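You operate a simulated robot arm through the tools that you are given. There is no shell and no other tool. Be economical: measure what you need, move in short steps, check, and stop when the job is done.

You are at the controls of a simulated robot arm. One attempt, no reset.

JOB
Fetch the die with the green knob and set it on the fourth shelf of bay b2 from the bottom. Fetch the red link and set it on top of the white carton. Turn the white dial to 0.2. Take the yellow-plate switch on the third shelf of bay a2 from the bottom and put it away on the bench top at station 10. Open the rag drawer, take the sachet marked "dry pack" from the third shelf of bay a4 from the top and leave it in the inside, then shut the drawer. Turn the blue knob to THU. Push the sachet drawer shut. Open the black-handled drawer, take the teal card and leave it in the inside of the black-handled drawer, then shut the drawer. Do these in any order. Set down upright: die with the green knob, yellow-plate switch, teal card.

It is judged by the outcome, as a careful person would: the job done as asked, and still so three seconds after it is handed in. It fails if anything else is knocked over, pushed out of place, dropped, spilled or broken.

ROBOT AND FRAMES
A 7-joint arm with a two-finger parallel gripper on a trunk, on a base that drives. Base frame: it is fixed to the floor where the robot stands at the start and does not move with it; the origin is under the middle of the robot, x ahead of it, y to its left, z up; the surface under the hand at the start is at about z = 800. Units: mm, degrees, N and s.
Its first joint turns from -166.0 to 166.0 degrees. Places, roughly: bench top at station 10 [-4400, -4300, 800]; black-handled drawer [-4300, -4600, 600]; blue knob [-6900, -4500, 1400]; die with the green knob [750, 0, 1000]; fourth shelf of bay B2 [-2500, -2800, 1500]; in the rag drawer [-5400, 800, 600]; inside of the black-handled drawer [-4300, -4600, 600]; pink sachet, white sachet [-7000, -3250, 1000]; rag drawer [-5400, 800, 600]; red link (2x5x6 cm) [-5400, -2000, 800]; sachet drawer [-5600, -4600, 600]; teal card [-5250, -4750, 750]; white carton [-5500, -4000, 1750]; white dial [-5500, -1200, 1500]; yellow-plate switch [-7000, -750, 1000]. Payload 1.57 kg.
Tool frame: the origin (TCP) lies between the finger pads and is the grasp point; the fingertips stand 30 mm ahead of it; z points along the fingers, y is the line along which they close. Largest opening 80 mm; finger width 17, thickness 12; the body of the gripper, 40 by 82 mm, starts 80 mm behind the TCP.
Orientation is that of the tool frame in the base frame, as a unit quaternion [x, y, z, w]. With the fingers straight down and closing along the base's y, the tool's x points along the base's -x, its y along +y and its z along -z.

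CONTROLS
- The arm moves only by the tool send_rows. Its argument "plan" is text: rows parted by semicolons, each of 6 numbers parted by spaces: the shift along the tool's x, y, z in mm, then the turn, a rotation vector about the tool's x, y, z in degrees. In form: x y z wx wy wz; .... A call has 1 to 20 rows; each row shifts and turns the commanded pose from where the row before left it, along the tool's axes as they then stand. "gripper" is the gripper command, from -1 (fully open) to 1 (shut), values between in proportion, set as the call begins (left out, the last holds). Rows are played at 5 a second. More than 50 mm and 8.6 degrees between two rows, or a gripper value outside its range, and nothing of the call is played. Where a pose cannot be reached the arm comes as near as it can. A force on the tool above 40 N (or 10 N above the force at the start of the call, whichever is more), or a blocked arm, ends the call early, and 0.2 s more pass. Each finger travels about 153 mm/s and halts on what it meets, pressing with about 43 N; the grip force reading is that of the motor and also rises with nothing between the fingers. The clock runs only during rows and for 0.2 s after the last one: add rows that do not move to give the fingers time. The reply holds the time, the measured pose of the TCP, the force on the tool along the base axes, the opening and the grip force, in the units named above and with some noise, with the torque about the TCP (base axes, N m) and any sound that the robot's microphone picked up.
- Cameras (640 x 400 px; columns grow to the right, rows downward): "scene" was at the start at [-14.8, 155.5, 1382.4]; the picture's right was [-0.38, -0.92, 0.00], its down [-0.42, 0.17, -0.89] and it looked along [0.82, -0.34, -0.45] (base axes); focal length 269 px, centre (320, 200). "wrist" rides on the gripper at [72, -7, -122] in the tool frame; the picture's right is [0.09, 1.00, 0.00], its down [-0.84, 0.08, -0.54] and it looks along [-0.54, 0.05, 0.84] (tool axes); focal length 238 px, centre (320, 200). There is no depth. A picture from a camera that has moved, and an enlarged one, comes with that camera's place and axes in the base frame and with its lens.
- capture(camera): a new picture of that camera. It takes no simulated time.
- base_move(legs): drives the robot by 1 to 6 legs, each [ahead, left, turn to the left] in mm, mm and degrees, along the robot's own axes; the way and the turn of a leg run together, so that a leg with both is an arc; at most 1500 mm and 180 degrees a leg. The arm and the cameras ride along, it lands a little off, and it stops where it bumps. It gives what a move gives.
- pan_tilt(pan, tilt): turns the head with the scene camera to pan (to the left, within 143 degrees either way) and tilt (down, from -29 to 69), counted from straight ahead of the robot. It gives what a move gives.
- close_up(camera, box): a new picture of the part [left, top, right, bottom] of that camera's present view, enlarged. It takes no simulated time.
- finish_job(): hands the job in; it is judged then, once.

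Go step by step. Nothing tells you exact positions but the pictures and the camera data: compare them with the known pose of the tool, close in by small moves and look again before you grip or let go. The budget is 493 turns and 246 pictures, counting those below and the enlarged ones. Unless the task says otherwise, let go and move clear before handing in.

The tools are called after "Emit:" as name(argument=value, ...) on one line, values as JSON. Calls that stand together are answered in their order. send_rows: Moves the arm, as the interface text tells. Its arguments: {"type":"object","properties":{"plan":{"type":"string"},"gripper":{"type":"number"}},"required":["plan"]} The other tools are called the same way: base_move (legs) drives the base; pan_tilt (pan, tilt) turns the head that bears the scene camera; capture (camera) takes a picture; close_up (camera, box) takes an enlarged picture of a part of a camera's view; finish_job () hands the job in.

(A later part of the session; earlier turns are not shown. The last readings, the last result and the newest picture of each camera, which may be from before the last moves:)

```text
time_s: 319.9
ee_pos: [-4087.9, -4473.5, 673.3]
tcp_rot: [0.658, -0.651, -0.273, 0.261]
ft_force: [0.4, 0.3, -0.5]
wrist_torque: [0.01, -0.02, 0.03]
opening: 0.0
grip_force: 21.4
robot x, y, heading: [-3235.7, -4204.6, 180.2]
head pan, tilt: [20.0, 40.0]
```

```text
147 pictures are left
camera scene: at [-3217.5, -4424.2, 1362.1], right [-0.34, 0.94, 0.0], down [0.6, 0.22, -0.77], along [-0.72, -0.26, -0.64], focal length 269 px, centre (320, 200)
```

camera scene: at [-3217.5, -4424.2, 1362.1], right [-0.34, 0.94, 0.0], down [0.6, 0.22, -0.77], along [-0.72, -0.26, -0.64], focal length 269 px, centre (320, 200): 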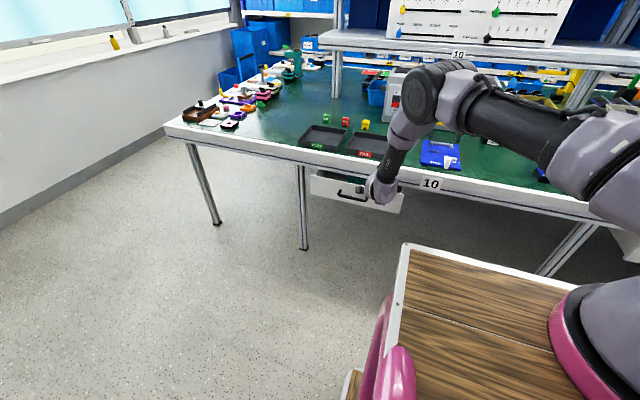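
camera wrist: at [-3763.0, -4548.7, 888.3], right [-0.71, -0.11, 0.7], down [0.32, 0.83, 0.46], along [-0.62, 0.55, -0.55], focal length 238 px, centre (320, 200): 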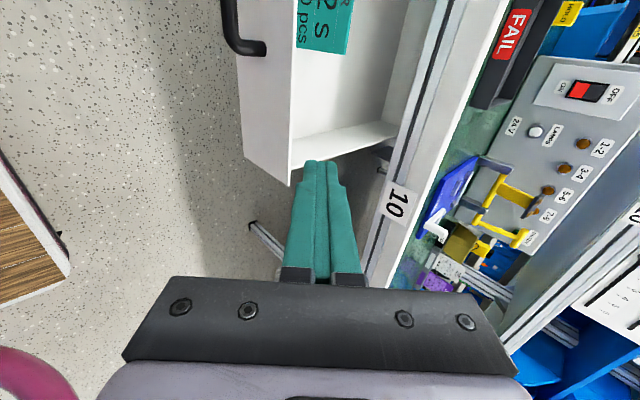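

It's nearly shut. I push the last few centimetres.

Emit:
send_rows(plan="0 7 7 0 0 0; 0 7 7 0 0 0; 0 7 7 0 0 0; 0 5 5 0 0 0; 0 5 5 0 0 0; 0 5 5 0 0 0; 0 0 0 0 0 0")

Emit:
close_up(camera="scene", box=[260, 60, 480, 240])

```text
time_s: 321.1
ee_pos: [-4124.6, -4472.8, 674.6]
tcp_rot: [0.657, -0.653, -0.272, 0.259]
ft_force: [20.3, 6.8, 17.7]
wrist_torque: [0.11, 0.23, -0.22]
opening: 0.0
grip_force: 20.8
robot x, y, heading: [-3237.3, -4204.2, 179.9]
head pan, tilt: [20.0, 40.0]
stopped in row 5: the force on the tool passed its limit at 55 N (the readings are from after the stop); the commanded pose is now the measured one
```

```text
2.22 times, centred on (370, 150) of scene
camera zoom: at [-3215.8, -4423.6, 1362.2], right [-0.34, 0.94, 0.0], down [0.6, 0.22, -0.77], along [-0.72, -0.26, -0.64], focal length 598 px, centre (209, 311)
```

zoom: 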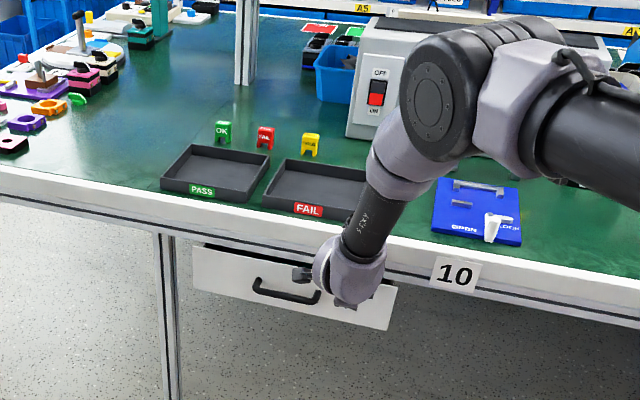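

The push met its stop. I withdraw and check that it's really shut.

Emit:
send_rows(plan="0 -14 -14 0 0 0; 0 -21 -21 0 0 0; 0 -21 -21 0 0 0; 0 -21 -21 0 0 0; 0 31 -31 0 0 0; 0 31 -31 0 0 0; 0 31 -31 0 0 0; 0 31 -31 0 0 0; 0 31 -31 0 0 0; 0 31 -31 0 0 0; 0 31 -31 0 0 0; 0 31 -31 0 0 0; 0 31 -31 0 0 0; 0 0 0 0 0 0")

Emit:
close_up(camera="scene", box=[260, 100, 480, 260])

```text
time_s: 324.1
ee_pos: [-4024.4, -4480.9, 1068.0]
tcp_rot: [0.658, -0.652, -0.271, 0.259]
ft_force: [-0.3, -0.5, 0.1]
wrist_torque: [0.0, 0.01, 0.04]
opening: 0.0
grip_force: 21.9
robot x, y, heading: [-3236.2, -4204.7, 180.2]
head pan, tilt: [20.0, 40.0]
```

```text
2.50 times, centred on (370, 180) of scene
camera zoom: at [-3217.3, -4424.1, 1362.1], right [-0.34, 0.94, 0.0], down [0.6, 0.22, -0.77], along [-0.72, -0.26, -0.64], focal length 673 px, centre (195, 250)
```

zoom: 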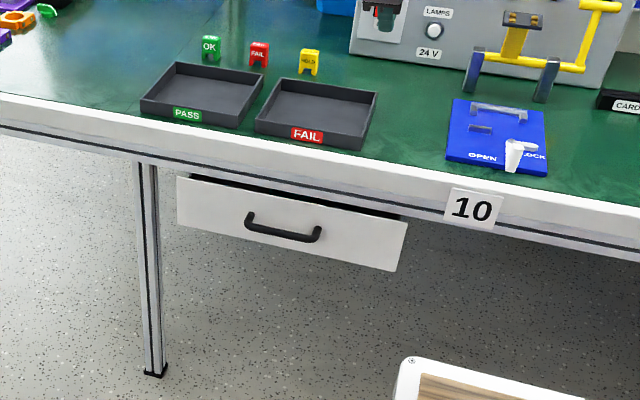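

The drawer is fully shut with the card inside. Next I go back round the south end to the blue knob on rack A.

Emit:
base_move(legs=[[50, 0, 0], [0, 920, 0], [0, 920, 0], [1400, 0, 0]])

Emit:
pan_tilt(pan=-20, tilt=10)

Emit:
capture(camera="scene")

```text
time_s: 340.4
ee_pos: [-5478.3, -6375.5, 1068.5]
tcp_rot: [0.672, -0.639, -0.266, 0.265]
ft_force: [0.1, -0.4, 0.0]
wrist_torque: [-0.01, 0.0, -0.03]
opening: 0.2
grip_force: 21.2
robot x, y, heading: [-4700.0, -6065.9, -177.6]
head pan, tilt: [20.0, 40.0]
```

```text
time_s: 341.5
ee_pos: [-5479.6, -6375.4, 1069.0]
tcp_rot: [0.671, -0.639, -0.266, 0.265]
ft_force: [0.5, 0.1, -0.2]
wrist_torque: [0.01, 0.02, 0.01]
opening: 0.0
grip_force: 21.1
robot x, y, heading: [-4704.3, -6068.4, -177.9]
head pan, tilt: [-20.0, 10.0]
```

```text
144 pictures are left
camera scene: at [-4683.9, -6225.8, 1409.8], right [0.3, 0.95, 0.0], down [0.17, -0.05, -0.98], along [-0.94, 0.3, -0.17], focal length 269 px, centre (320, 200)
```

scene: 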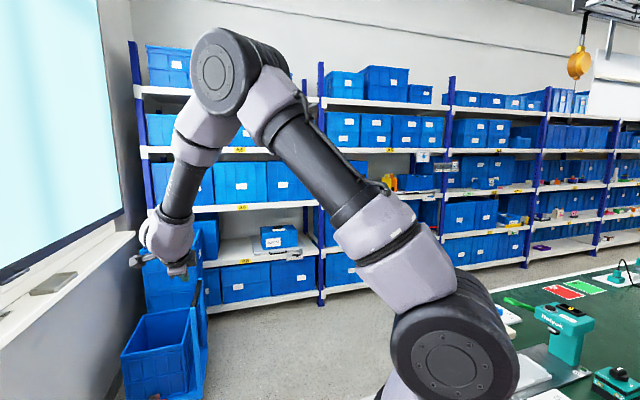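

I retract and centre the arm before rounding the corner.

Emit:
send_rows(plan="-45 0 0 0 0 0; -45 0 0 0 0 0; -45 0 0 0 0 0; -45 0 0 0 0 0; -45 0 0 0 0 0; -45 0 0 0 0 0; 0 32 -32 0 0 0; 0 32 -32 0 0 0; 0 32 -32 0 0 0; 0 32 -32 0 0 0; 0 32 -32 0 0 0; 0 -28 -28 0 0 0; 0 -28 -28 0 0 0; 0 -28 -28 0 0 0; 0 -28 -28 0 0 0; 0 0 0 0 0 0")

Emit:
base_move(legs=[[1380, 0, -2], [0, -900, 0]])

Emit:
pan_tilt(pan=-35, tilt=5)

Emit:
capture(camera="scene")

```text
time_s: 344.9
ee_pos: [-5333.9, -6104.1, 1303.4]
tcp_rot: [0.672, -0.639, -0.266, 0.265]
ft_force: [0.1, -0.8, 0.0]
wrist_torque: [-0.02, -0.04, -0.01]
opening: 0.1
grip_force: 21.0
robot x, y, heading: [-4701.6, -6070.3, -177.9]
head pan, tilt: [-20.0, 10.0]
```

```text
time_s: 356.2
ee_pos: [-6697.1, -5184.1, 1303.6]
tcp_rot: [0.658, -0.653, -0.271, 0.259]
ft_force: [-0.1, -0.2, -0.5]
wrist_torque: [0.05, 0.03, -0.01]
opening: 0.1
grip_force: 21.2
robot x, y, heading: [-6062.6, -5179.8, 179.8]
head pan, tilt: [-20.0, 10.0]
```

```text
time_s: 356.9
ee_pos: [-6697.5, -5183.9, 1303.8]
tcp_rot: [0.658, -0.653, -0.271, 0.259]
ft_force: [-0.6, 0.3, -0.1]
wrist_torque: [-0.03, -0.01, 0.01]
opening: 0.0
grip_force: 21.1
robot x, y, heading: [-6063.1, -5176.5, 179.9]
head pan, tilt: [-35.0, 5.0]
```

```text
143 pictures are left
camera scene: at [-6040.5, -5311.9, 1417.9], right [0.57, 0.82, 0.0], down [0.07, -0.05, -1.0], along [-0.82, 0.57, -0.09], focal length 269 px, centre (320, 200)
```

scene: 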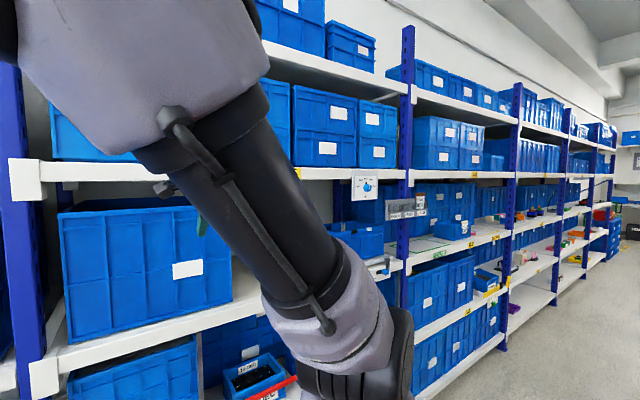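

A small white panel with a blue knob hangs on the shelf front of A5. I zoom in.

Emit:
close_up(camera="scene", box=[320, 160, 450, 240])

```text
4.92 times, centred on (385, 200) of scene
camera zoom: at [-6040.5, -5311.9, 1417.9], right [0.57, 0.82, 0.0], down [0.07, -0.05, -1.0], along [-0.82, 0.57, -0.09], focal length 1326 px, centre (0, 200)
```

zoom: 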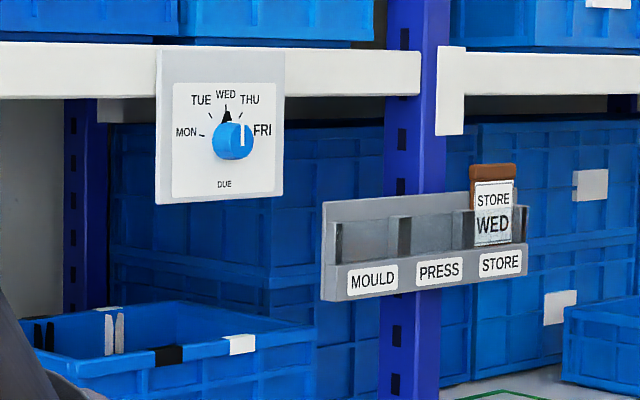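

The knob stands at WED, with 45-degree steps, so THU is one step clockwise. Its place is about [-6890, -4470, 1367]. I move level with it and bring the tool horizontal.

Emit:
base_move(legs=[[0, -700, 0]])

Emit:
send_rows(plan="0 0 0 -7.5 0 0; 0 0 0 -7.5 0 0; 0 0 0 -7.5 0 0; 0 0 0 -7.5 0 0; 0 0 0 -7.5 0 0; 0 0 0 -7.5 0 0; 0 0 0 0 0 0", gripper=-1)

Emit:
capture(camera="wrist")

Emit:
pan_tilt(pan=-10, tilt=0)

Emit:
capture(camera="scene")

```text
time_s: 360.8
ee_pos: [-6693.3, -4465.6, 1303.0]
tcp_rot: [-0.655, 0.656, 0.272, -0.258]
ft_force: [-0.9, 0.3, 0.6]
wrist_torque: [0.03, 0.01, 0.03]
opening: 0.0
grip_force: 21.5
robot x, y, heading: [-6058.5, -4462.0, 179.3]
head pan, tilt: [-35.0, 5.0]
```

```text
time_s: 362.4
ee_pos: [-6745.5, -4494.6, 1345.9]
tcp_rot: [0.506, -0.5, -0.504, 0.489]
ft_force: [-0.2, -0.2, 1.0]
wrist_torque: [0.0, 0.02, 0.01]
opening: 79.8
grip_force: 0.2
out of reach, approached as far as the arm can: row 3, 4, 5, 6
robot x, y, heading: [-6062.4, -4462.5, 179.6]
head pan, tilt: [-35.0, 5.0]
```

```text
141 pictures are left
camera wrist: at [-6624.0, -4566.1, 1340.1], right [-0.02, -0.11, 0.99], down [0.55, 0.83, 0.1], along [-0.84, 0.55, 0.05], focal length 238 px, centre (320, 200)
```

wrist: 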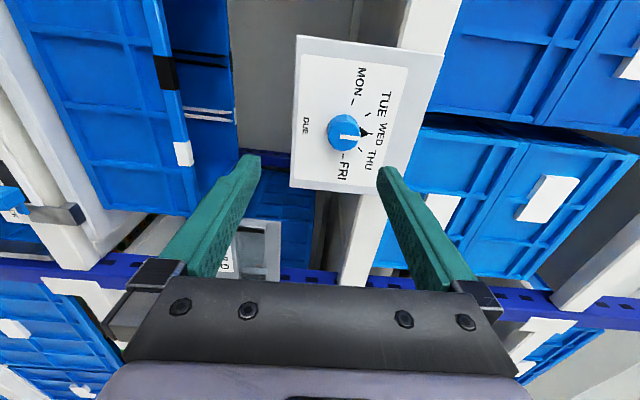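

```text
time_s: 363.3
ee_pos: [-6744.3, -4494.3, 1346.2]
tcp_rot: [0.505, -0.502, -0.503, 0.489]
ft_force: [-0.9, 0.9, 1.1]
wrist_torque: [-0.01, -0.01, 0.02]
opening: 80.1
grip_force: 0.2
robot x, y, heading: [-6060.3, -4464.8, 179.7]
head pan, tilt: [-10.0, 0.0]
```

```text
140 pictures are left
camera scene: at [-6051.3, -4637.7, 1425.8], right [0.18, 0.98, 0.0], down [0.0, 0.0, -1.0], along [-0.98, 0.18, 0.0], focal length 269 px, centre (320, 200)
```

scene: 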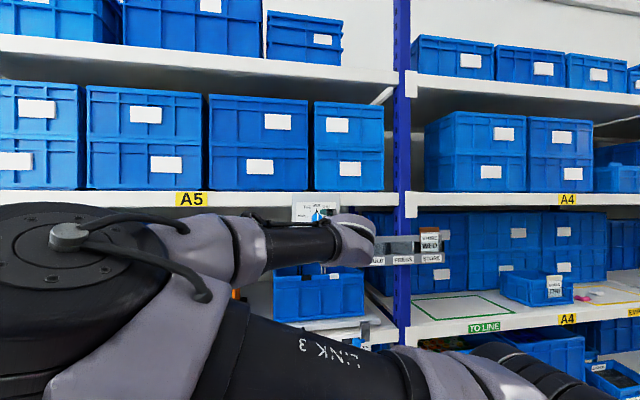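

Emit:
close_up(camera="wrist", box=[280, 40, 450, 200])

```text
2.50 times, centred on (365, 120) of wrist
camera zoom: at [-6624.0, -4566.2, 1340.2], right [-0.02, -0.11, 0.99], down [0.55, 0.83, 0.1], along [-0.84, 0.55, 0.05], focal length 596 px, centre (208, 400)
```

zoom: 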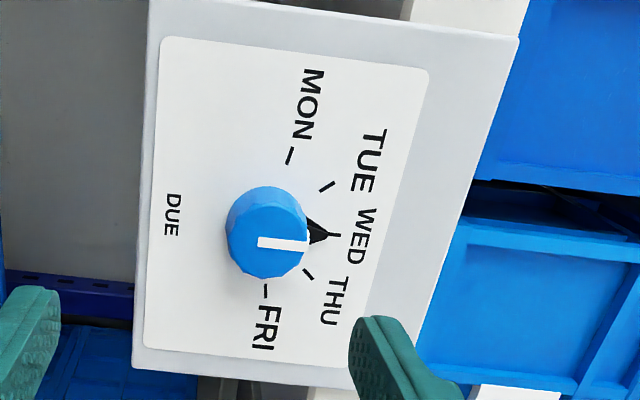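

The pointer is at WED. I align with the knob at about [-6868, -4492, 1369] and approach in two steps.

Emit:
send_rows(plan="0 12 24 0 0 0; 0 11 24 0 0 0; 0 0 24 0 0 0; 0 0 0 0 0 0")

Emit:
capture(camera="wrist")

```text
time_s: 364.3
ee_pos: [-6818.9, -4495.8, 1369.3]
tcp_rot: [0.506, -0.501, -0.503, 0.489]
ft_force: [0.0, 0.6, 0.8]
wrist_torque: [-0.01, 0.03, 0.01]
opening: 80.3
grip_force: 0.1
robot x, y, heading: [-6064.8, -4465.0, 179.7]
head pan, tilt: [-10.0, 0.0]
```

```text
138 pictures are left
camera wrist: at [-6698.2, -4567.1, 1362.3], right [-0.02, -0.11, 0.99], down [0.55, 0.83, 0.1], along [-0.84, 0.55, 0.05], focal length 238 px, centre (320, 200)
```

wrist: 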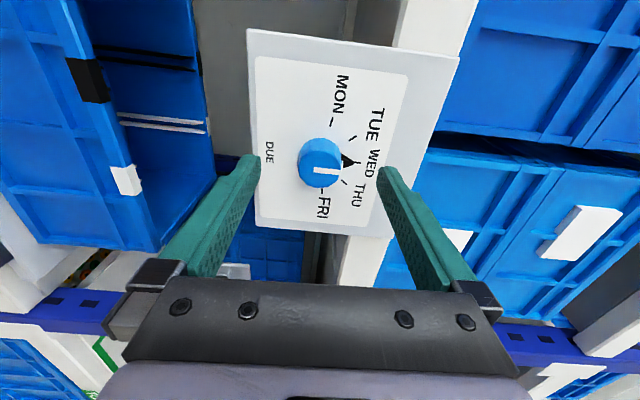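

It's aligned. I advance 28 mm so the tips straddle the knob, and look.

Emit:
send_rows(plan="0 0 14 0 0 0; 0 0 14 0 0 0; 0 0 0 0 0 0")

Emit:
capture(camera="wrist")

```text
time_s: 364.9
ee_pos: [-6836.6, -4494.8, 1370.1]
tcp_rot: [-0.504, 0.501, 0.505, -0.49]
ft_force: [39.7, -2.7, -4.2]
wrist_torque: [0.31, 1.58, 0.43]
opening: 75.9
grip_force: 0.0
robot x, y, heading: [-6062.8, -4462.6, 179.4]
head pan, tilt: [-10.0, 0.0]
stopped in row 2: the force on the tool passed its limit at 68 N (the readings are from after the stop); the commanded pose is now the measured one
```

```text
137 pictures are left
camera wrist: at [-6715.4, -4566.1, 1363.0], right [-0.01, -0.11, 0.99], down [0.55, 0.83, 0.1], along [-0.84, 0.55, 0.05], focal length 238 px, centre (320, 200)
```

wrist: 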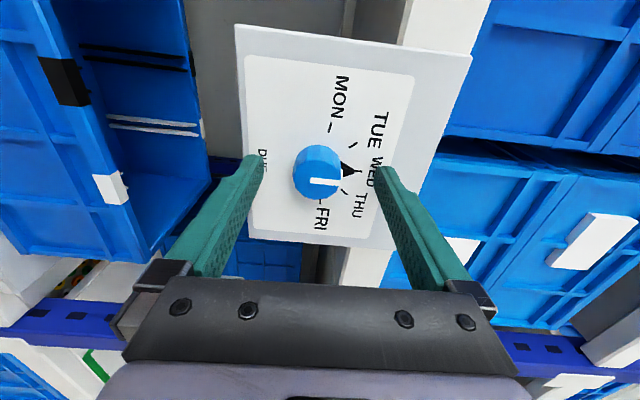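

The panel face is at x of about -6867, so the knob stands proud of it. I back off 7 mm, shift 7 mm sideways to centre, and close.

Emit:
send_rows(plan="0 0 -7 0 0 0; 7 0 0 0 0 0; 0 0 0 0 0 0", gripper=-1)

Emit:
send_rows(plan="0 0 0 0 0 0; 0 0 0 0 0 0; 0 0 0 0 0 0; 0 0 0 0 0 0", gripper=1)

Emit:
close_up(camera="wrist", box=[220, 60, 420, 220])

```text
time_s: 365.7
ee_pos: [-6833.6, -4501.8, 1367.9]
tcp_rot: [0.506, -0.5, -0.504, 0.49]
ft_force: [0.5, 0.0, 0.0]
wrist_torque: [0.02, -0.05, 0.0]
opening: 80.1
grip_force: 0.0
robot x, y, heading: [-6062.0, -4465.5, 179.3]
head pan, tilt: [-10.0, 0.0]
```

```text
time_s: 366.3
ee_pos: [-6832.8, -4502.1, 1372.2]
tcp_rot: [-0.503, 0.497, 0.506, -0.494]
ft_force: [5.4, 0.4, 1.7]
wrist_torque: [0.02, 0.0, 0.3]
opening: 41.1
grip_force: 45.2
robot x, y, heading: [-6061.1, -4463.6, 179.4]
head pan, tilt: [-10.0, 0.0]
stopped in row 2: the force on the tool passed its limit at 43 N (the readings are from after the stop); the commanded pose is now the measured one
```

```text
2.50 times, centred on (320, 140) of wrist
camera zoom: at [-6711.5, -4573.4, 1365.0], right [0.0, -0.11, 0.99], down [0.55, 0.83, 0.09], along [-0.84, 0.54, 0.06], focal length 596 px, centre (320, 350)
```

zoom: 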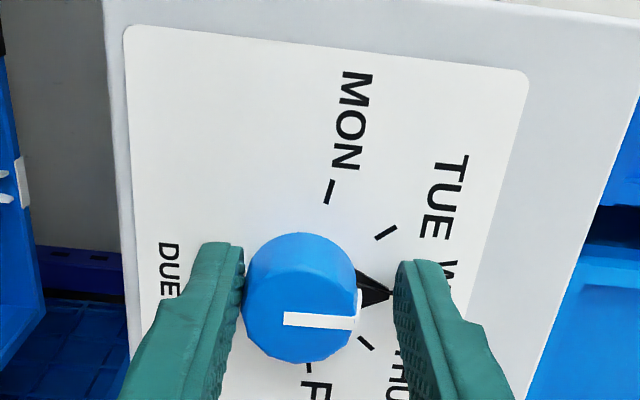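

The upper finger met the pointer tip rather than the knob. I open, back off, roll 90 degrees so the fingers take the knob's sides, and come in again.

Emit:
send_rows(plan="0 0 0 0 0 0; 0 0 0 0 0 0; 0 0 -20 0 0 0; 0 -4 -20 0 0 0; 0 0 -10 0 0 0; 0 0 0 0 0 0", gripper=-1)

Emit:
send_rows(plan="0 0 0 0 0 -8; 0 0 0 0 0 -8; 0 0 0 0 0 -8; 0 0 0 0 0 -8; 0 0 0 0 0 -8; 0 0 0 0 0 -8; 0 0 0 0 0 -8; 0 0 0 0 0 -8; 0 0 0 0 0 -8; 0 0 0 0 0 -8; 0 0 0 0 0 -8; 0 0 0 0 0 -2; 0 0 0 0 0 0")

Emit:
capture(camera="wrist")

```text
time_s: 367.7
ee_pos: [-6782.4, -4501.9, 1367.5]
tcp_rot: [-0.502, 0.498, 0.506, -0.493]
ft_force: [-1.2, -0.8, -0.1]
wrist_torque: [0.02, -0.02, 0.0]
opening: 79.9
grip_force: 0.0
robot x, y, heading: [-6060.3, -4462.3, 179.3]
head pan, tilt: [-10.0, 0.0]
```

```text
time_s: 370.5
ee_pos: [-6783.3, -4502.9, 1367.9]
tcp_rot: [0.708, 0.004, -0.706, -0.009]
ft_force: [-0.7, -0.1, 0.2]
wrist_torque: [-0.01, -0.03, -0.01]
opening: 79.8
grip_force: 0.1
robot x, y, heading: [-6061.2, -4462.9, 179.2]
head pan, tilt: [-10.0, 0.0]
```

```text
135 pictures are left
camera wrist: at [-6661.3, -4494.1, 1296.7], right [-0.01, -0.99, -0.11], down [0.54, -0.1, 0.84], along [-0.84, -0.05, 0.54], focal length 238 px, centre (320, 200)
```

wrist: 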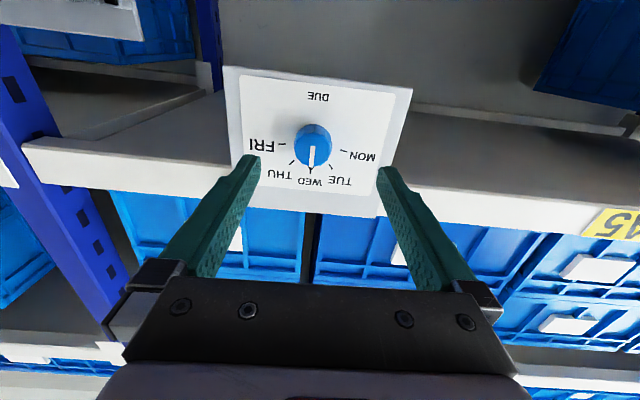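

Emit:
close_up(camera="wrist", box=[220, 60, 420, 220])

```text
2.50 times, centred on (320, 140) of wrist
camera zoom: at [-6661.3, -4494.1, 1296.7], right [-0.01, -0.99, -0.11], down [0.54, -0.1, 0.84], along [-0.84, -0.05, 0.54], focal length 596 px, centre (320, 350)
```

zoom: 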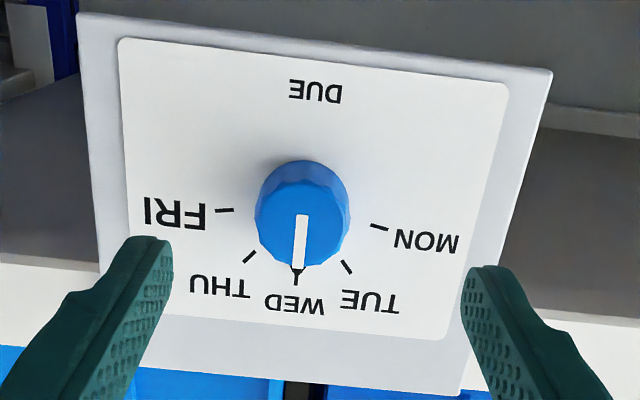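

The knob's middle is at y of about -4496 and z of about 1369. I shift 7 mm, go in to the same depth, and close on its sides.

Emit:
send_rows(plan="-1 -7 12 0 0 0; 0 0 12 0 0 0; 0 0 12 0 0 0; 0 0 11 0 0 0; 0 0 0 0 0 0")

Emit:
send_rows(plan="0 0 0 0 0 0; 0 0 0 0 0 0; 0 0 0 0 0 0; 0 0 0 0 0 0", gripper=1)

Emit:
close_up(camera="wrist", box=[220, 60, 420, 220])

```text
time_s: 371.7
ee_pos: [-6829.3, -4494.6, 1370.4]
tcp_rot: [0.708, 0.003, -0.706, -0.01]
ft_force: [-0.2, -0.4, -0.1]
wrist_torque: [0.03, 0.01, -0.02]
opening: 80.2
grip_force: 0.1
robot x, y, heading: [-6065.0, -4460.9, 179.4]
head pan, tilt: [-10.0, 0.0]
```

```text
time_s: 372.7
ee_pos: [-6830.0, -4498.7, 1371.8]
tcp_rot: [0.708, 0.004, -0.706, -0.008]
ft_force: [-1.5, -8.4, 1.6]
wrist_torque: [-0.03, 0.02, 0.38]
opening: 31.0
grip_force: 40.3
robot x, y, heading: [-6062.1, -4463.2, 179.1]
head pan, tilt: [-10.0, 0.0]
```

```text
2.50 times, centred on (320, 140) of wrist
camera zoom: at [-6708.6, -4487.7, 1299.0], right [-0.01, -0.99, -0.11], down [0.54, -0.09, 0.84], along [-0.84, -0.05, 0.54], focal length 596 px, centre (320, 350)
```

zoom: 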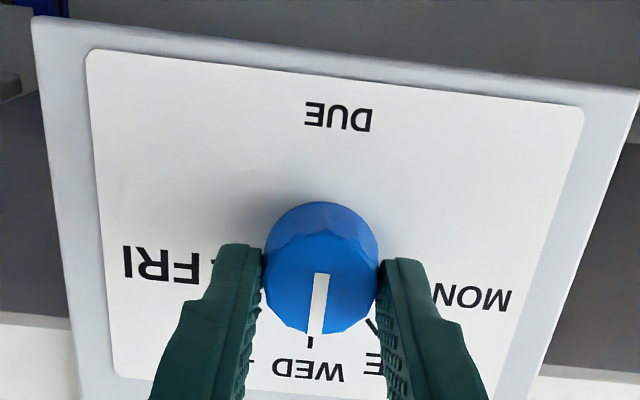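

Knob gripped. I turn it 45 degrees clockwise.

Emit:
send_rows(plan="0 0 0 0 0 5; 0 0 0 0 0 5; 0 0 0 0 0 5; 0 0 0 0 0 5; 0 0 0 0 0 5; 0 0 0 0 0 5; 0 0 0 0 0 5; 0 0 0 0 0 5; 0 0 0 0 0 5; 0 0 0 0 0 0")

Emit:
close_up(camera="wrist", box=[220, 60, 420, 220])

```text
time_s: 374.9
ee_pos: [-6829.8, -4494.4, 1369.0]
tcp_rot: [-0.655, 0.268, 0.656, -0.263]
ft_force: [-9.7, 2.2, 12.0]
wrist_torque: [0.01, 0.57, -0.19]
opening: 31.0
grip_force: 39.2
robot x, y, heading: [-6062.6, -4463.7, 179.4]
head pan, tilt: [-10.0, 0.0]
```

```text
2.50 times, centred on (320, 140) of wrist
camera zoom: at [-6708.8, -4539.4, 1313.7], right [-0.01, -0.78, 0.63], down [0.54, 0.52, 0.66], along [-0.84, 0.35, 0.42], focal length 596 px, centre (320, 350)
```

zoom: 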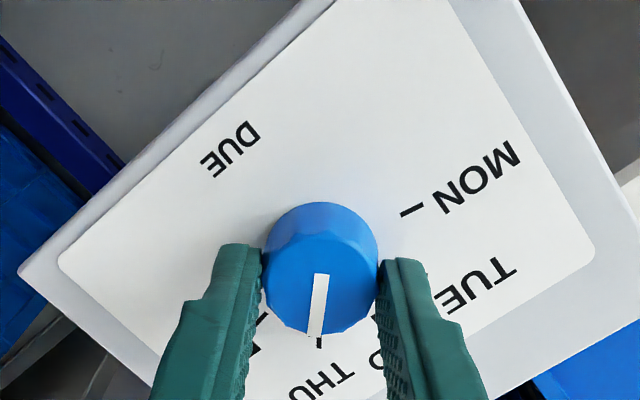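

The mark now points at THU. I release, back off and check.

Emit:
send_rows(plan="0 0 0 0 0 0; 0 0 0 0 0 0; 0 0 -15 0 0 0; 0 0 -25 0 0 0; 0 0 -30 0 0 0; 0 0 0 0 0 0", gripper=-1)

Emit:
close_up(camera="wrist", box=[220, 60, 420, 220])

```text
time_s: 376.3
ee_pos: [-6759.6, -4495.0, 1369.9]
tcp_rot: [-0.656, 0.267, 0.656, -0.262]
ft_force: [-0.4, 0.1, -0.5]
wrist_torque: [0.01, -0.05, 0.01]
opening: 79.8
grip_force: 0.0
robot x, y, heading: [-6060.7, -4465.9, 179.3]
head pan, tilt: [-10.0, 0.0]
```

```text
2.50 times, centred on (320, 140) of wrist
camera zoom: at [-6638.6, -4540.1, 1313.5], right [-0.01, -0.78, 0.63], down [0.54, 0.52, 0.66], along [-0.84, 0.35, 0.42], focal length 596 px, centre (320, 350)
```

zoom: 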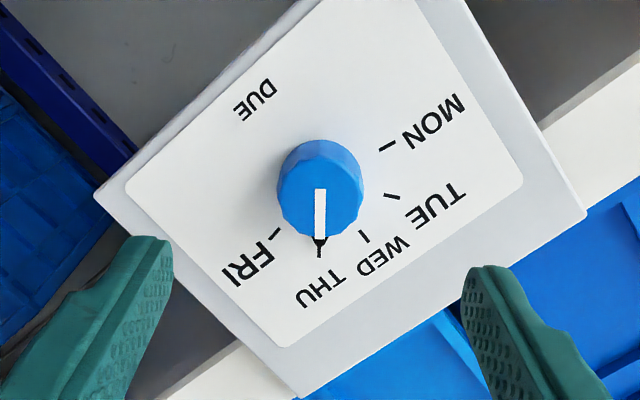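

The pointer is on THU. I bring the tool upright again and move on to the red link, near y = -2000 on the back bench.

Emit:
send_rows(plan="0 0 -30 0 0 -7.5; 0 0 -30 0 0 -7.5; 0 0 0 0 0 -7.5; 0 0 0 0 0 -7.5; 0 0 0 0 0 -7.5; 0 0 0 0 0 -7.5; 0 0 0 0 7.5 0; 0 0 0 0 7.5 0; 0 0 0 0 7.5 0; 0 0 0 0 7.5 0; 0 0 0 0 7.5 0; 0 0 0 0 7.5 0; 0 0 0 0 7.5 0; 0 0 0 0 7.5 0; 0 0 0 0 7.5 0; 0 0 0 0 7.5 0; 0 0 0 0 7.5 0; 0 0 0 0 7.5 0; 0 0 0 0 0 0")

Emit:
base_move(legs=[[100, 0, 0], [0, 0, -90]])

Emit:
pan_tilt(pan=-40, tilt=20)

Emit:
capture(camera="scene")

```text
time_s: 380.3
ee_pos: [-6713.0, -4506.2, 1383.8]
tcp_rot: [1.0, -0.003, 0.001, -0.008]
ft_force: [1.2, -0.1, -0.2]
wrist_torque: [-0.01, 0.02, 0.01]
opening: 80.2
grip_force: 0.0
out of reach, approached as far as the arm can: row 2
robot x, y, heading: [-6061.5, -4464.4, 179.7]
head pan, tilt: [-10.0, 0.0]
```

```text
time_s: 385.3
ee_pos: [-6191.7, -3810.3, 1382.0]
tcp_rot: [-0.698, 0.716, -0.007, 0.005]
ft_force: [0.1, 0.3, -0.1]
wrist_torque: [-0.02, 0.02, 0.0]
opening: 80.2
grip_force: 0.0
robot x, y, heading: [-6162.8, -4459.2, 88.3]
head pan, tilt: [-10.0, 0.0]
```

```text
time_s: 386.3
ee_pos: [-6192.5, -3810.6, 1382.2]
tcp_rot: [-0.697, 0.717, -0.007, 0.006]
ft_force: [-0.1, 0.0, 0.8]
wrist_torque: [0.02, 0.0, 0.0]
opening: 79.9
grip_force: 0.1
robot x, y, heading: [-6163.9, -4460.9, 88.3]
head pan, tilt: [-40.0, 20.0]
```

```text
130 pictures are left
camera scene: at [-6293.8, -4486.9, 1393.6], right [0.75, -0.66, 0.0], down [-0.23, -0.26, -0.94], along [0.62, 0.7, -0.34], focal length 269 px, centre (320, 200)
```

scene: 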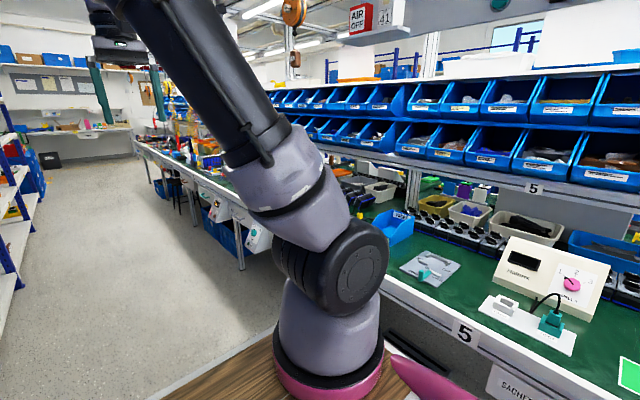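

I carry on up the aisle and look for the link and the carton.

Emit:
base_move(legs=[[1350, 90, 1.7]])

Emit:
pan_tilt(pan=-40, tilt=20)

Emit:
capture(camera="scene")

Emit:
pan_tilt(pan=-115, tilt=-5)

Emit:
capture(camera="scene")

```text
time_s: 393.0
ee_pos: [-6290.7, -2474.5, 1382.0]
tcp_rot: [0.711, -0.703, 0.008, -0.006]
ft_force: [-0.4, -0.3, 0.7]
wrist_torque: [-0.04, 0.02, 0.02]
opening: 80.1
grip_force: 0.1
robot x, y, heading: [-6235.3, -3125.8, 90.3]
head pan, tilt: [-40.0, 20.0]
```

```text
time_s: 393.6
ee_pos: [-6289.7, -2474.3, 1381.3]
tcp_rot: [0.711, -0.703, 0.008, -0.005]
ft_force: [0.4, -0.6, 0.5]
wrist_torque: [-0.03, -0.03, 0.02]
opening: 80.2
grip_force: 0.0
robot x, y, heading: [-6238.7, -3127.2, 90.4]
head pan, tilt: [-40.0, 20.0]
```

```text
129 pictures are left
camera scene: at [-6366.9, -3154.6, 1393.5], right [0.77, -0.64, 0.0], down [-0.22, -0.26, -0.94], along [0.6, 0.72, -0.34], focal length 269 px, centre (320, 200)
```

scene: 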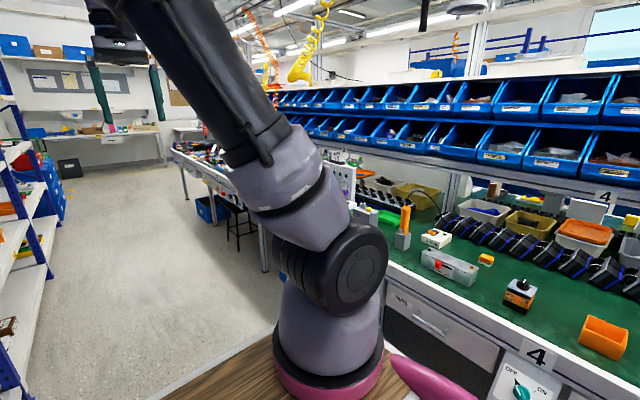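

```text
time_s: 395.0
ee_pos: [-6290.6, -2474.5, 1382.3]
tcp_rot: [0.71, -0.704, 0.007, -0.005]
ft_force: [0.0, -0.1, 0.5]
wrist_torque: [-0.04, -0.02, 0.02]
opening: 79.9
grip_force: 0.1
robot x, y, heading: [-6238.7, -3122.7, 90.5]
head pan, tilt: [-115.0, -5.0]
```

```text
128 pictures are left
camera scene: at [-6346.7, -3262.7, 1433.6], right [-0.42, -0.91, 0.0], down [0.08, -0.04, -1.0], along [0.91, -0.41, 0.09], focal length 269 px, centre (320, 200)
```

scene: 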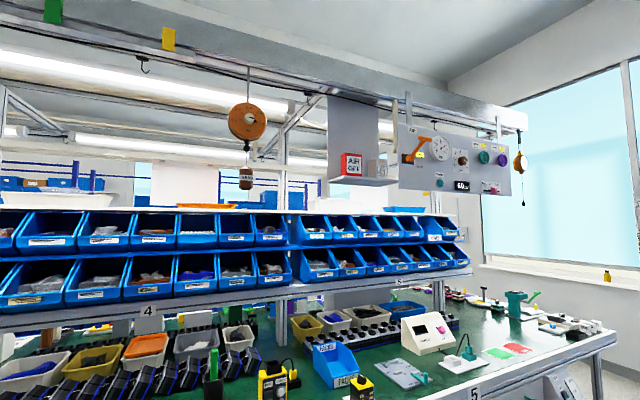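

Emit:
close_up(camera="scene", box=[220, 80, 420, 220])

Emit:
pan_tilt(pan=-30, tilt=30)

Emit:
capture(camera="scene")

```text
2.86 times, centred on (320, 150) of scene
camera zoom: at [-6346.7, -3262.7, 1433.6], right [-0.42, -0.91, 0.0], down [0.08, -0.04, -1.0], along [0.91, -0.41, 0.09], focal length 769 px, centre (320, 343)
```

zoom: 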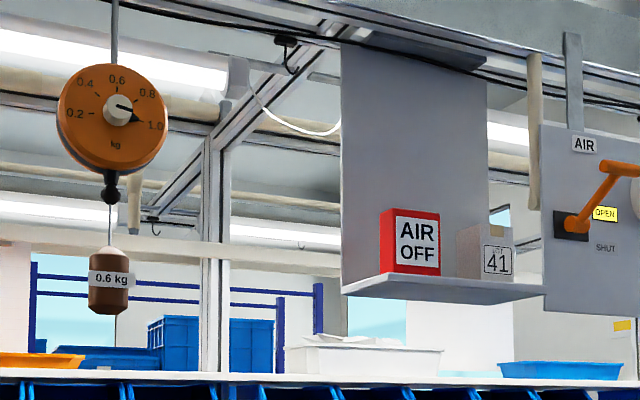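

```text
time_s: 396.6
ee_pos: [-6291.5, -2474.3, 1381.8]
tcp_rot: [0.71, -0.704, 0.007, -0.006]
ft_force: [0.5, -0.1, -0.3]
wrist_torque: [-0.02, -0.01, -0.01]
opening: 79.7
grip_force: 0.1
robot x, y, heading: [-6238.5, -3124.0, 90.4]
head pan, tilt: [-30.0, 30.0]
```

```text
126 pictures are left
camera scene: at [-6381.5, -3147.7, 1377.5], right [0.87, -0.49, 0.0], down [-0.25, -0.43, -0.87], along [0.43, 0.75, -0.5], focal length 269 px, centre (320, 200)
```

scene: 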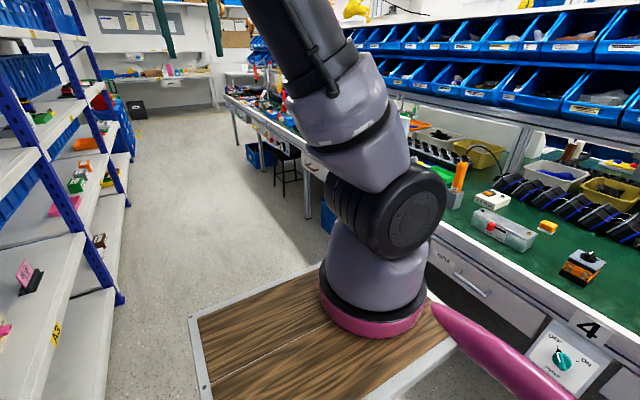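

The white carton ("41") stands on a hanging shelf beside the red AIR OFF box. I go on to where the red link should be.

Emit:
base_move(legs=[[900, 0, 0]])

Emit:
pan_tilt(pan=-75, tilt=22)

Emit:
capture(camera="scene")

Emit:
pan_tilt(pan=-25, tilt=20)

Emit:
capture(camera="scene")

```text
time_s: 401.4
ee_pos: [-6278.3, -1571.6, 1381.8]
tcp_rot: [-0.704, 0.71, -0.006, 0.006]
ft_force: [-0.8, -0.3, 0.5]
wrist_torque: [-0.01, 0.02, -0.01]
opening: 80.0
grip_force: 0.1
robot x, y, heading: [-6235.9, -2220.0, 89.4]
head pan, tilt: [-30.0, 30.0]
```

```text
time_s: 402.5
ee_pos: [-6278.1, -1572.4, 1381.9]
tcp_rot: [-0.705, 0.71, -0.007, 0.006]
ft_force: [-0.6, -0.5, 0.7]
wrist_torque: [-0.03, -0.01, 0.01]
opening: 79.9
grip_force: 0.0
robot x, y, heading: [-6236.8, -2226.6, 89.3]
head pan, tilt: [-75.0, 22.0]
```

```text
125 pictures are left
camera scene: at [-6336.7, -2298.0, 1390.3], right [0.25, -0.97, 0.0], down [-0.36, -0.09, -0.93], along [0.9, 0.23, -0.37], focal length 269 px, centre (320, 200)
```

scene: 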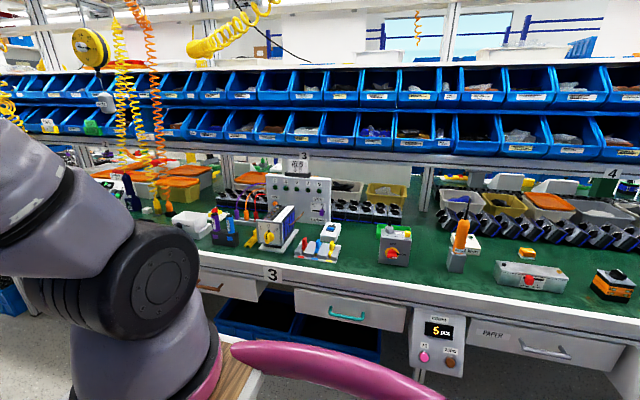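

```text
time_s: 403.7
ee_pos: [-6278.3, -1570.4, 1383.0]
tcp_rot: [-0.704, 0.71, -0.007, 0.006]
ft_force: [-0.9, -0.3, 0.5]
wrist_torque: [-0.01, -0.02, 0.0]
opening: 80.0
grip_force: 0.1
robot x, y, heading: [-6231.9, -2222.8, 89.6]
head pan, tilt: [-25.0, 20.0]
```

```text
124 pictures are left
camera scene: at [-6386.3, -2237.2, 1393.5], right [0.9, -0.43, 0.0], down [-0.15, -0.31, -0.94], along [0.41, 0.85, -0.34], focal length 269 px, centre (320, 200)
```

scene: 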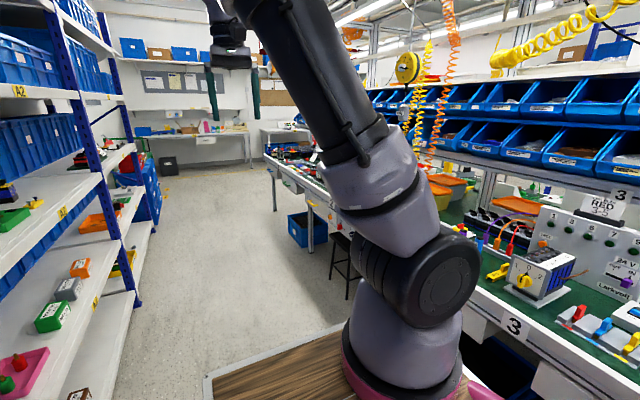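

Emit:
pan_tilt(pan=-75, tilt=22)

Emit:
close_up(camera="scene", box=[140, 140, 340, 290])

Emit:
close_up(camera="scene", box=[320, 180, 640, 340])

```text
time_s: 404.9
ee_pos: [-6279.2, -1572.8, 1382.1]
tcp_rot: [-0.705, 0.71, -0.007, 0.005]
ft_force: [1.1, -0.2, -0.2]
wrist_torque: [-0.01, 0.01, 0.04]
opening: 79.9
grip_force: 0.0
robot x, y, heading: [-6234.8, -2223.5, 89.5]
head pan, tilt: [-75.0, 22.0]
```

```text
2.67 times, centred on (240, 215) of scene
camera zoom: at [-6336.7, -2298.0, 1390.3], right [0.25, -0.97, 0.0], down [-0.36, -0.09, -0.93], along [0.9, 0.23, -0.37], focal length 718 px, centre (533, 160)
```

zoom: 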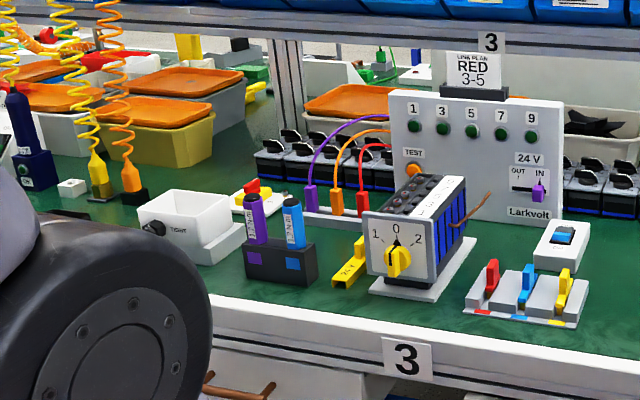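

```text
2.00 times, centred on (480, 260) of scene
camera zoom: at [-6336.7, -2298.0, 1390.3], right [0.25, -0.97, 0.0], down [-0.36, -0.09, -0.93], along [0.9, 0.23, -0.37], focal length 539 px, centre (0, 80)
```

zoom: 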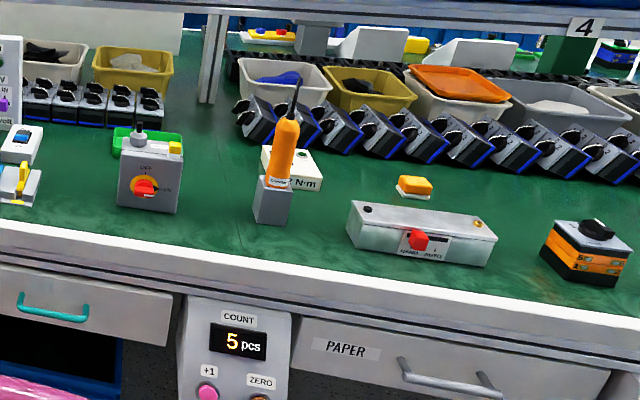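

The red link stands in a small grey rack at station 3, about [-5428, -2001, 830]. I zoom in.

Emit:
close_up(camera="scene", box=[300, 215, 370, 270])

```text
7.27 times, centred on (335, 242) of scene
camera zoom: at [-6336.7, -2298.0, 1390.3], right [0.25, -0.97, 0.0], down [-0.36, -0.09, -0.93], along [0.9, 0.23, -0.37], focal length 1958 px, centre (211, -109)
```

zoom: 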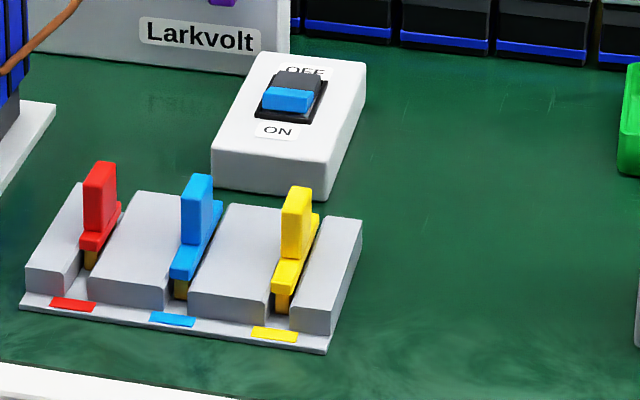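

The link has an upright tab I can grip across y. I turn to face the bench here.

Emit:
base_move(legs=[[175, 0, 0], [0, 0, -89.5]])

Emit:
send_rows(plan="0 0 0 0 -7.5 0; 0 0 0 0 -7.5 0; 0 0 0 0 -7.5 0; 0 0 0 0 -7.5 0; 0 0 0 0 -7.5 0; 0 0 0 0 -7.5 0; 0 0 0 0 0 0")

Emit:
pan_tilt(pan=0, tilt=30)

Emit:
capture(camera="scene")

Emit:
capture(camera="wrist")

```text
time_s: 410.2
ee_pos: [-5581.9, -2027.1, 1382.9]
tcp_rot: [0.017, 1.0, -0.009, -0.001]
ft_force: [-0.3, 0.6, -0.3]
wrist_torque: [0.05, -0.04, 0.0]
opening: 80.1
grip_force: 0.0
robot x, y, heading: [-6236.4, -2050.5, -2.3]
head pan, tilt: [-75.0, 22.0]
```

```text
time_s: 411.8
ee_pos: [-5581.7, -2025.5, 1382.5]
tcp_rot: [0.013, 0.924, -0.015, 0.382]
ft_force: [-0.6, 0.4, -0.5]
wrist_torque: [0.0, 0.03, 0.02]
opening: 79.9
grip_force: 0.1
robot x, y, heading: [-6234.7, -2050.3, -2.3]
head pan, tilt: [-75.0, 22.0]
```

```text
time_s: 413.3
ee_pos: [-5581.4, -2026.6, 1383.0]
tcp_rot: [0.014, 0.924, -0.016, 0.382]
ft_force: [-0.1, -0.1, -0.1]
wrist_torque: [0.01, 0.03, -0.03]
opening: 80.2
grip_force: 0.1
robot x, y, heading: [-6233.7, -2046.6, -2.1]
head pan, tilt: [0.0, 30.0]
```

```text
120 pictures are left
camera scene: at [-6236.0, -1859.2, 1377.5], right [-0.04, -1.0, 0.0], down [-0.5, 0.02, -0.87], along [0.87, -0.03, -0.5], focal length 269 px, centre (320, 200)
```

scene: 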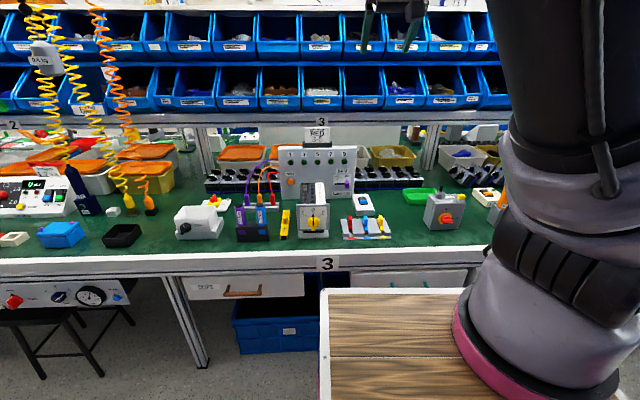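

```text
119 pictures are left
camera wrist: at [-5719.1, -2026.7, 1418.2], right [-0.03, 1.0, -0.08], down [0.21, 0.09, 0.97], along [0.98, 0.01, -0.22], focal length 238 px, centre (320, 200)
```

wrist: 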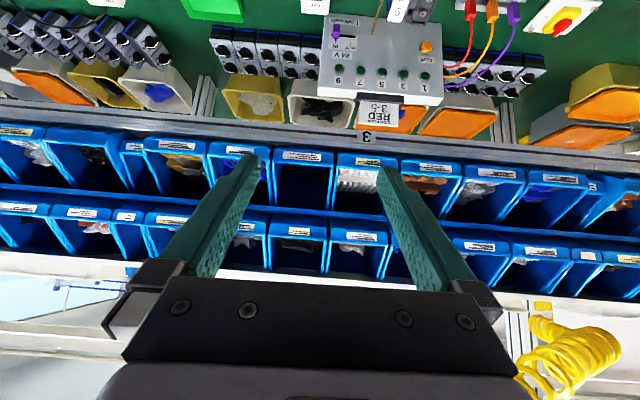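

I correct the heading and come down towards the link, stopping about 110 mm short.

Emit:
base_move(legs=[[0, 0, 2.2]])

Emit:
send_rows(plan="25 0 34.5 0 0 0; 25 0 34.5 0 0 0; 25 0 34.5 0 0 0; 25 0 34.5 0 0 0; 25 0 34.5 0 0 0; 25 0 34.5 0 0 0; 25 0 34.5 0 0 0; 25 0 34.5 0 0 0; 25 0 34.5 0 0 0; 25 0 34.5 0 0 0; 25 0 34.5 0 0 0; 0 0 0 0 0 0")

Emit:
capture(camera="wrist")

```text
time_s: 414.1
ee_pos: [-5583.5, -2000.6, 1382.4]
tcp_rot: [-0.005, 0.924, -0.007, 0.381]
ft_force: [0.3, -0.6, 0.0]
wrist_torque: [0.0, 0.01, 0.0]
opening: 80.0
grip_force: 0.1
robot x, y, heading: [-6236.9, -2049.9, 0.2]
head pan, tilt: [0.0, 30.0]
```

```text
time_s: 416.7
ee_pos: [-5511.3, -2010.4, 921.1]
tcp_rot: [-0.005, 0.924, -0.006, 0.382]
ft_force: [0.3, 0.0, 0.3]
wrist_torque: [0.03, 0.02, 0.0]
opening: 80.0
grip_force: 0.0
robot x, y, heading: [-6232.3, -2049.1, 0.1]
head pan, tilt: [0.0, 30.0]
```

```text
118 pictures are left
camera wrist: at [-5648.2, -2015.1, 955.4], right [-0.07, 0.99, -0.08], down [0.21, 0.09, 0.97], along [0.98, 0.05, -0.22], focal length 238 px, centre (320, 200)
```

wrist: 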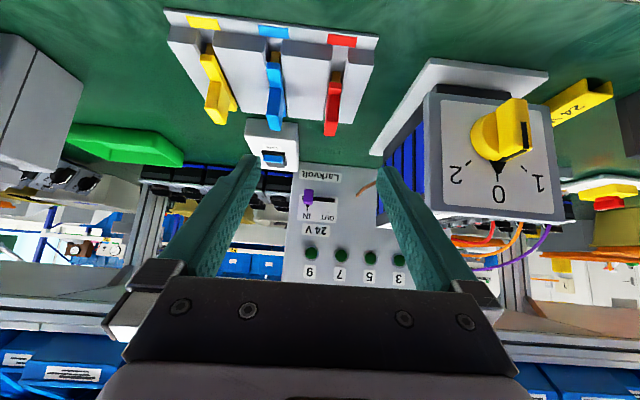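

The link's tab appears near [-5437, -2000] with its top at about z = 850. I advance 50 mm along the tool with a 10 mm sideways correction and look again.

Emit:
send_rows(plan="0 5 20 0 0 0; 0 5 20 0 0 0; 0 0 0 0 0 0")

Emit:
capture(camera="wrist")

Emit:
close_up(camera="scene", box=[300, 170, 400, 250])

```text
time_s: 417.5
ee_pos: [-5482.0, -1999.9, 891.7]
tcp_rot: [-0.006, 0.924, -0.006, 0.381]
ft_force: [0.1, 0.4, -0.4]
wrist_torque: [0.01, -0.02, -0.01]
opening: 80.0
grip_force: 0.0
robot x, y, heading: [-6233.3, -2050.0, 0.1]
head pan, tilt: [0.0, 30.0]
```

```text
117 pictures are left
camera wrist: at [-5618.9, -2004.9, 927.2], right [-0.07, 0.99, -0.08], down [0.21, 0.09, 0.97], along [0.98, 0.05, -0.22], focal length 238 px, centre (320, 200)
```

wrist: 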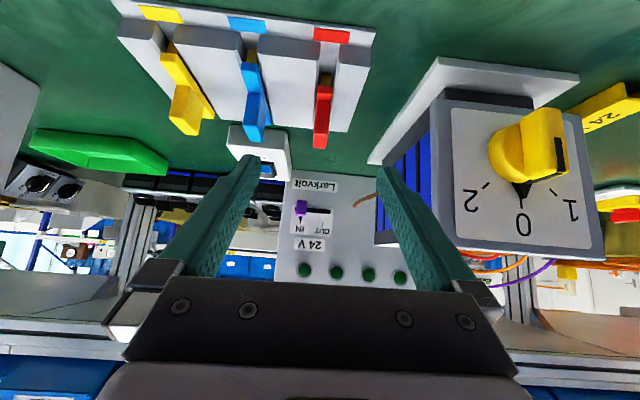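

```text
5.00 times, centred on (350, 210) of scene
camera zoom: at [-6243.5, -1859.4, 1377.5], right [0.0, -1.0, 0.0], down [-0.5, 0.0, -0.87], along [0.87, 0.0, -0.5], focal length 1346 px, centre (170, 150)
```

zoom: 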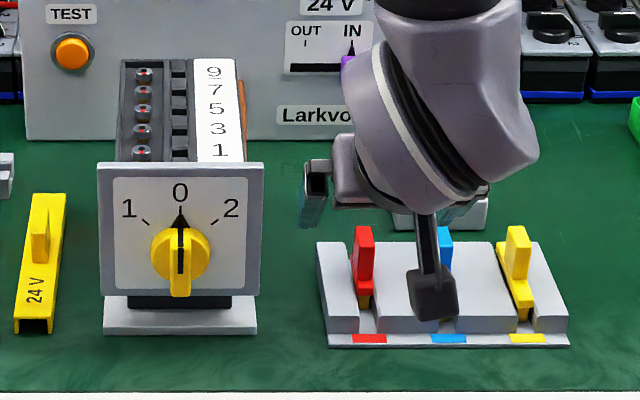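

The tab top is at [-5437, -1999, 843]. I use a half-open gripper to keep clear of the blue link, and move in so the tips stay above the grey blocks.

Emit:
send_rows(plan="3 1 15 0 0 0; 3 0 15 0 0 0; 0 0 15 0 0 0; 0 0 11 0 0 0; 0 0 0 0 0 0", gripper=0.05)

Emit:
capture(camera="wrist")

Emit:
close_up(camera="scene", box=[300, 170, 400, 250])

```text
time_s: 418.7
ee_pos: [-5445.4, -1998.7, 847.0]
tcp_rot: [-0.004, 0.924, -0.007, 0.381]
ft_force: [-0.8, -0.1, 0.3]
wrist_torque: [0.02, 0.0, 0.0]
opening: 38.2
grip_force: 0.1
robot x, y, heading: [-6235.4, -2048.7, -0.1]
head pan, tilt: [0.0, 30.0]
```

```text
115 pictures are left
camera wrist: at [-5583.0, -2003.8, 881.8], right [-0.07, 0.99, -0.08], down [0.21, 0.09, 0.97], along [0.98, 0.05, -0.22], focal length 238 px, centre (320, 200)
```

wrist: 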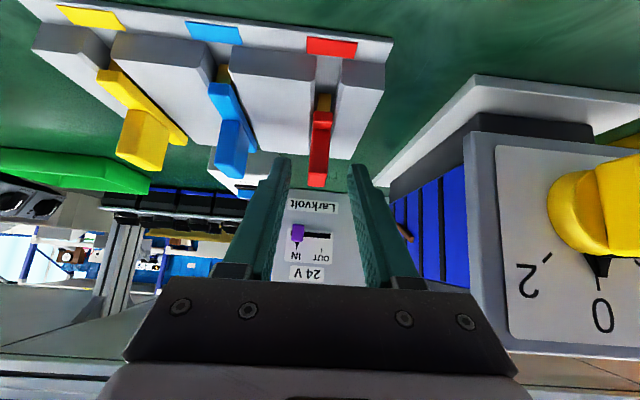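

```text
5.00 times, centred on (350, 210) of scene
camera zoom: at [-6243.5, -1859.4, 1377.5], right [0.0, -1.0, 0.0], down [-0.5, 0.0, -0.87], along [0.87, 0.0, -0.5], focal length 1346 px, centre (170, 150)
```

zoom: 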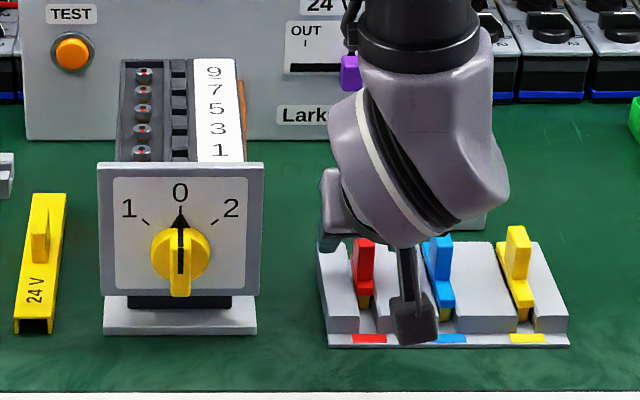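

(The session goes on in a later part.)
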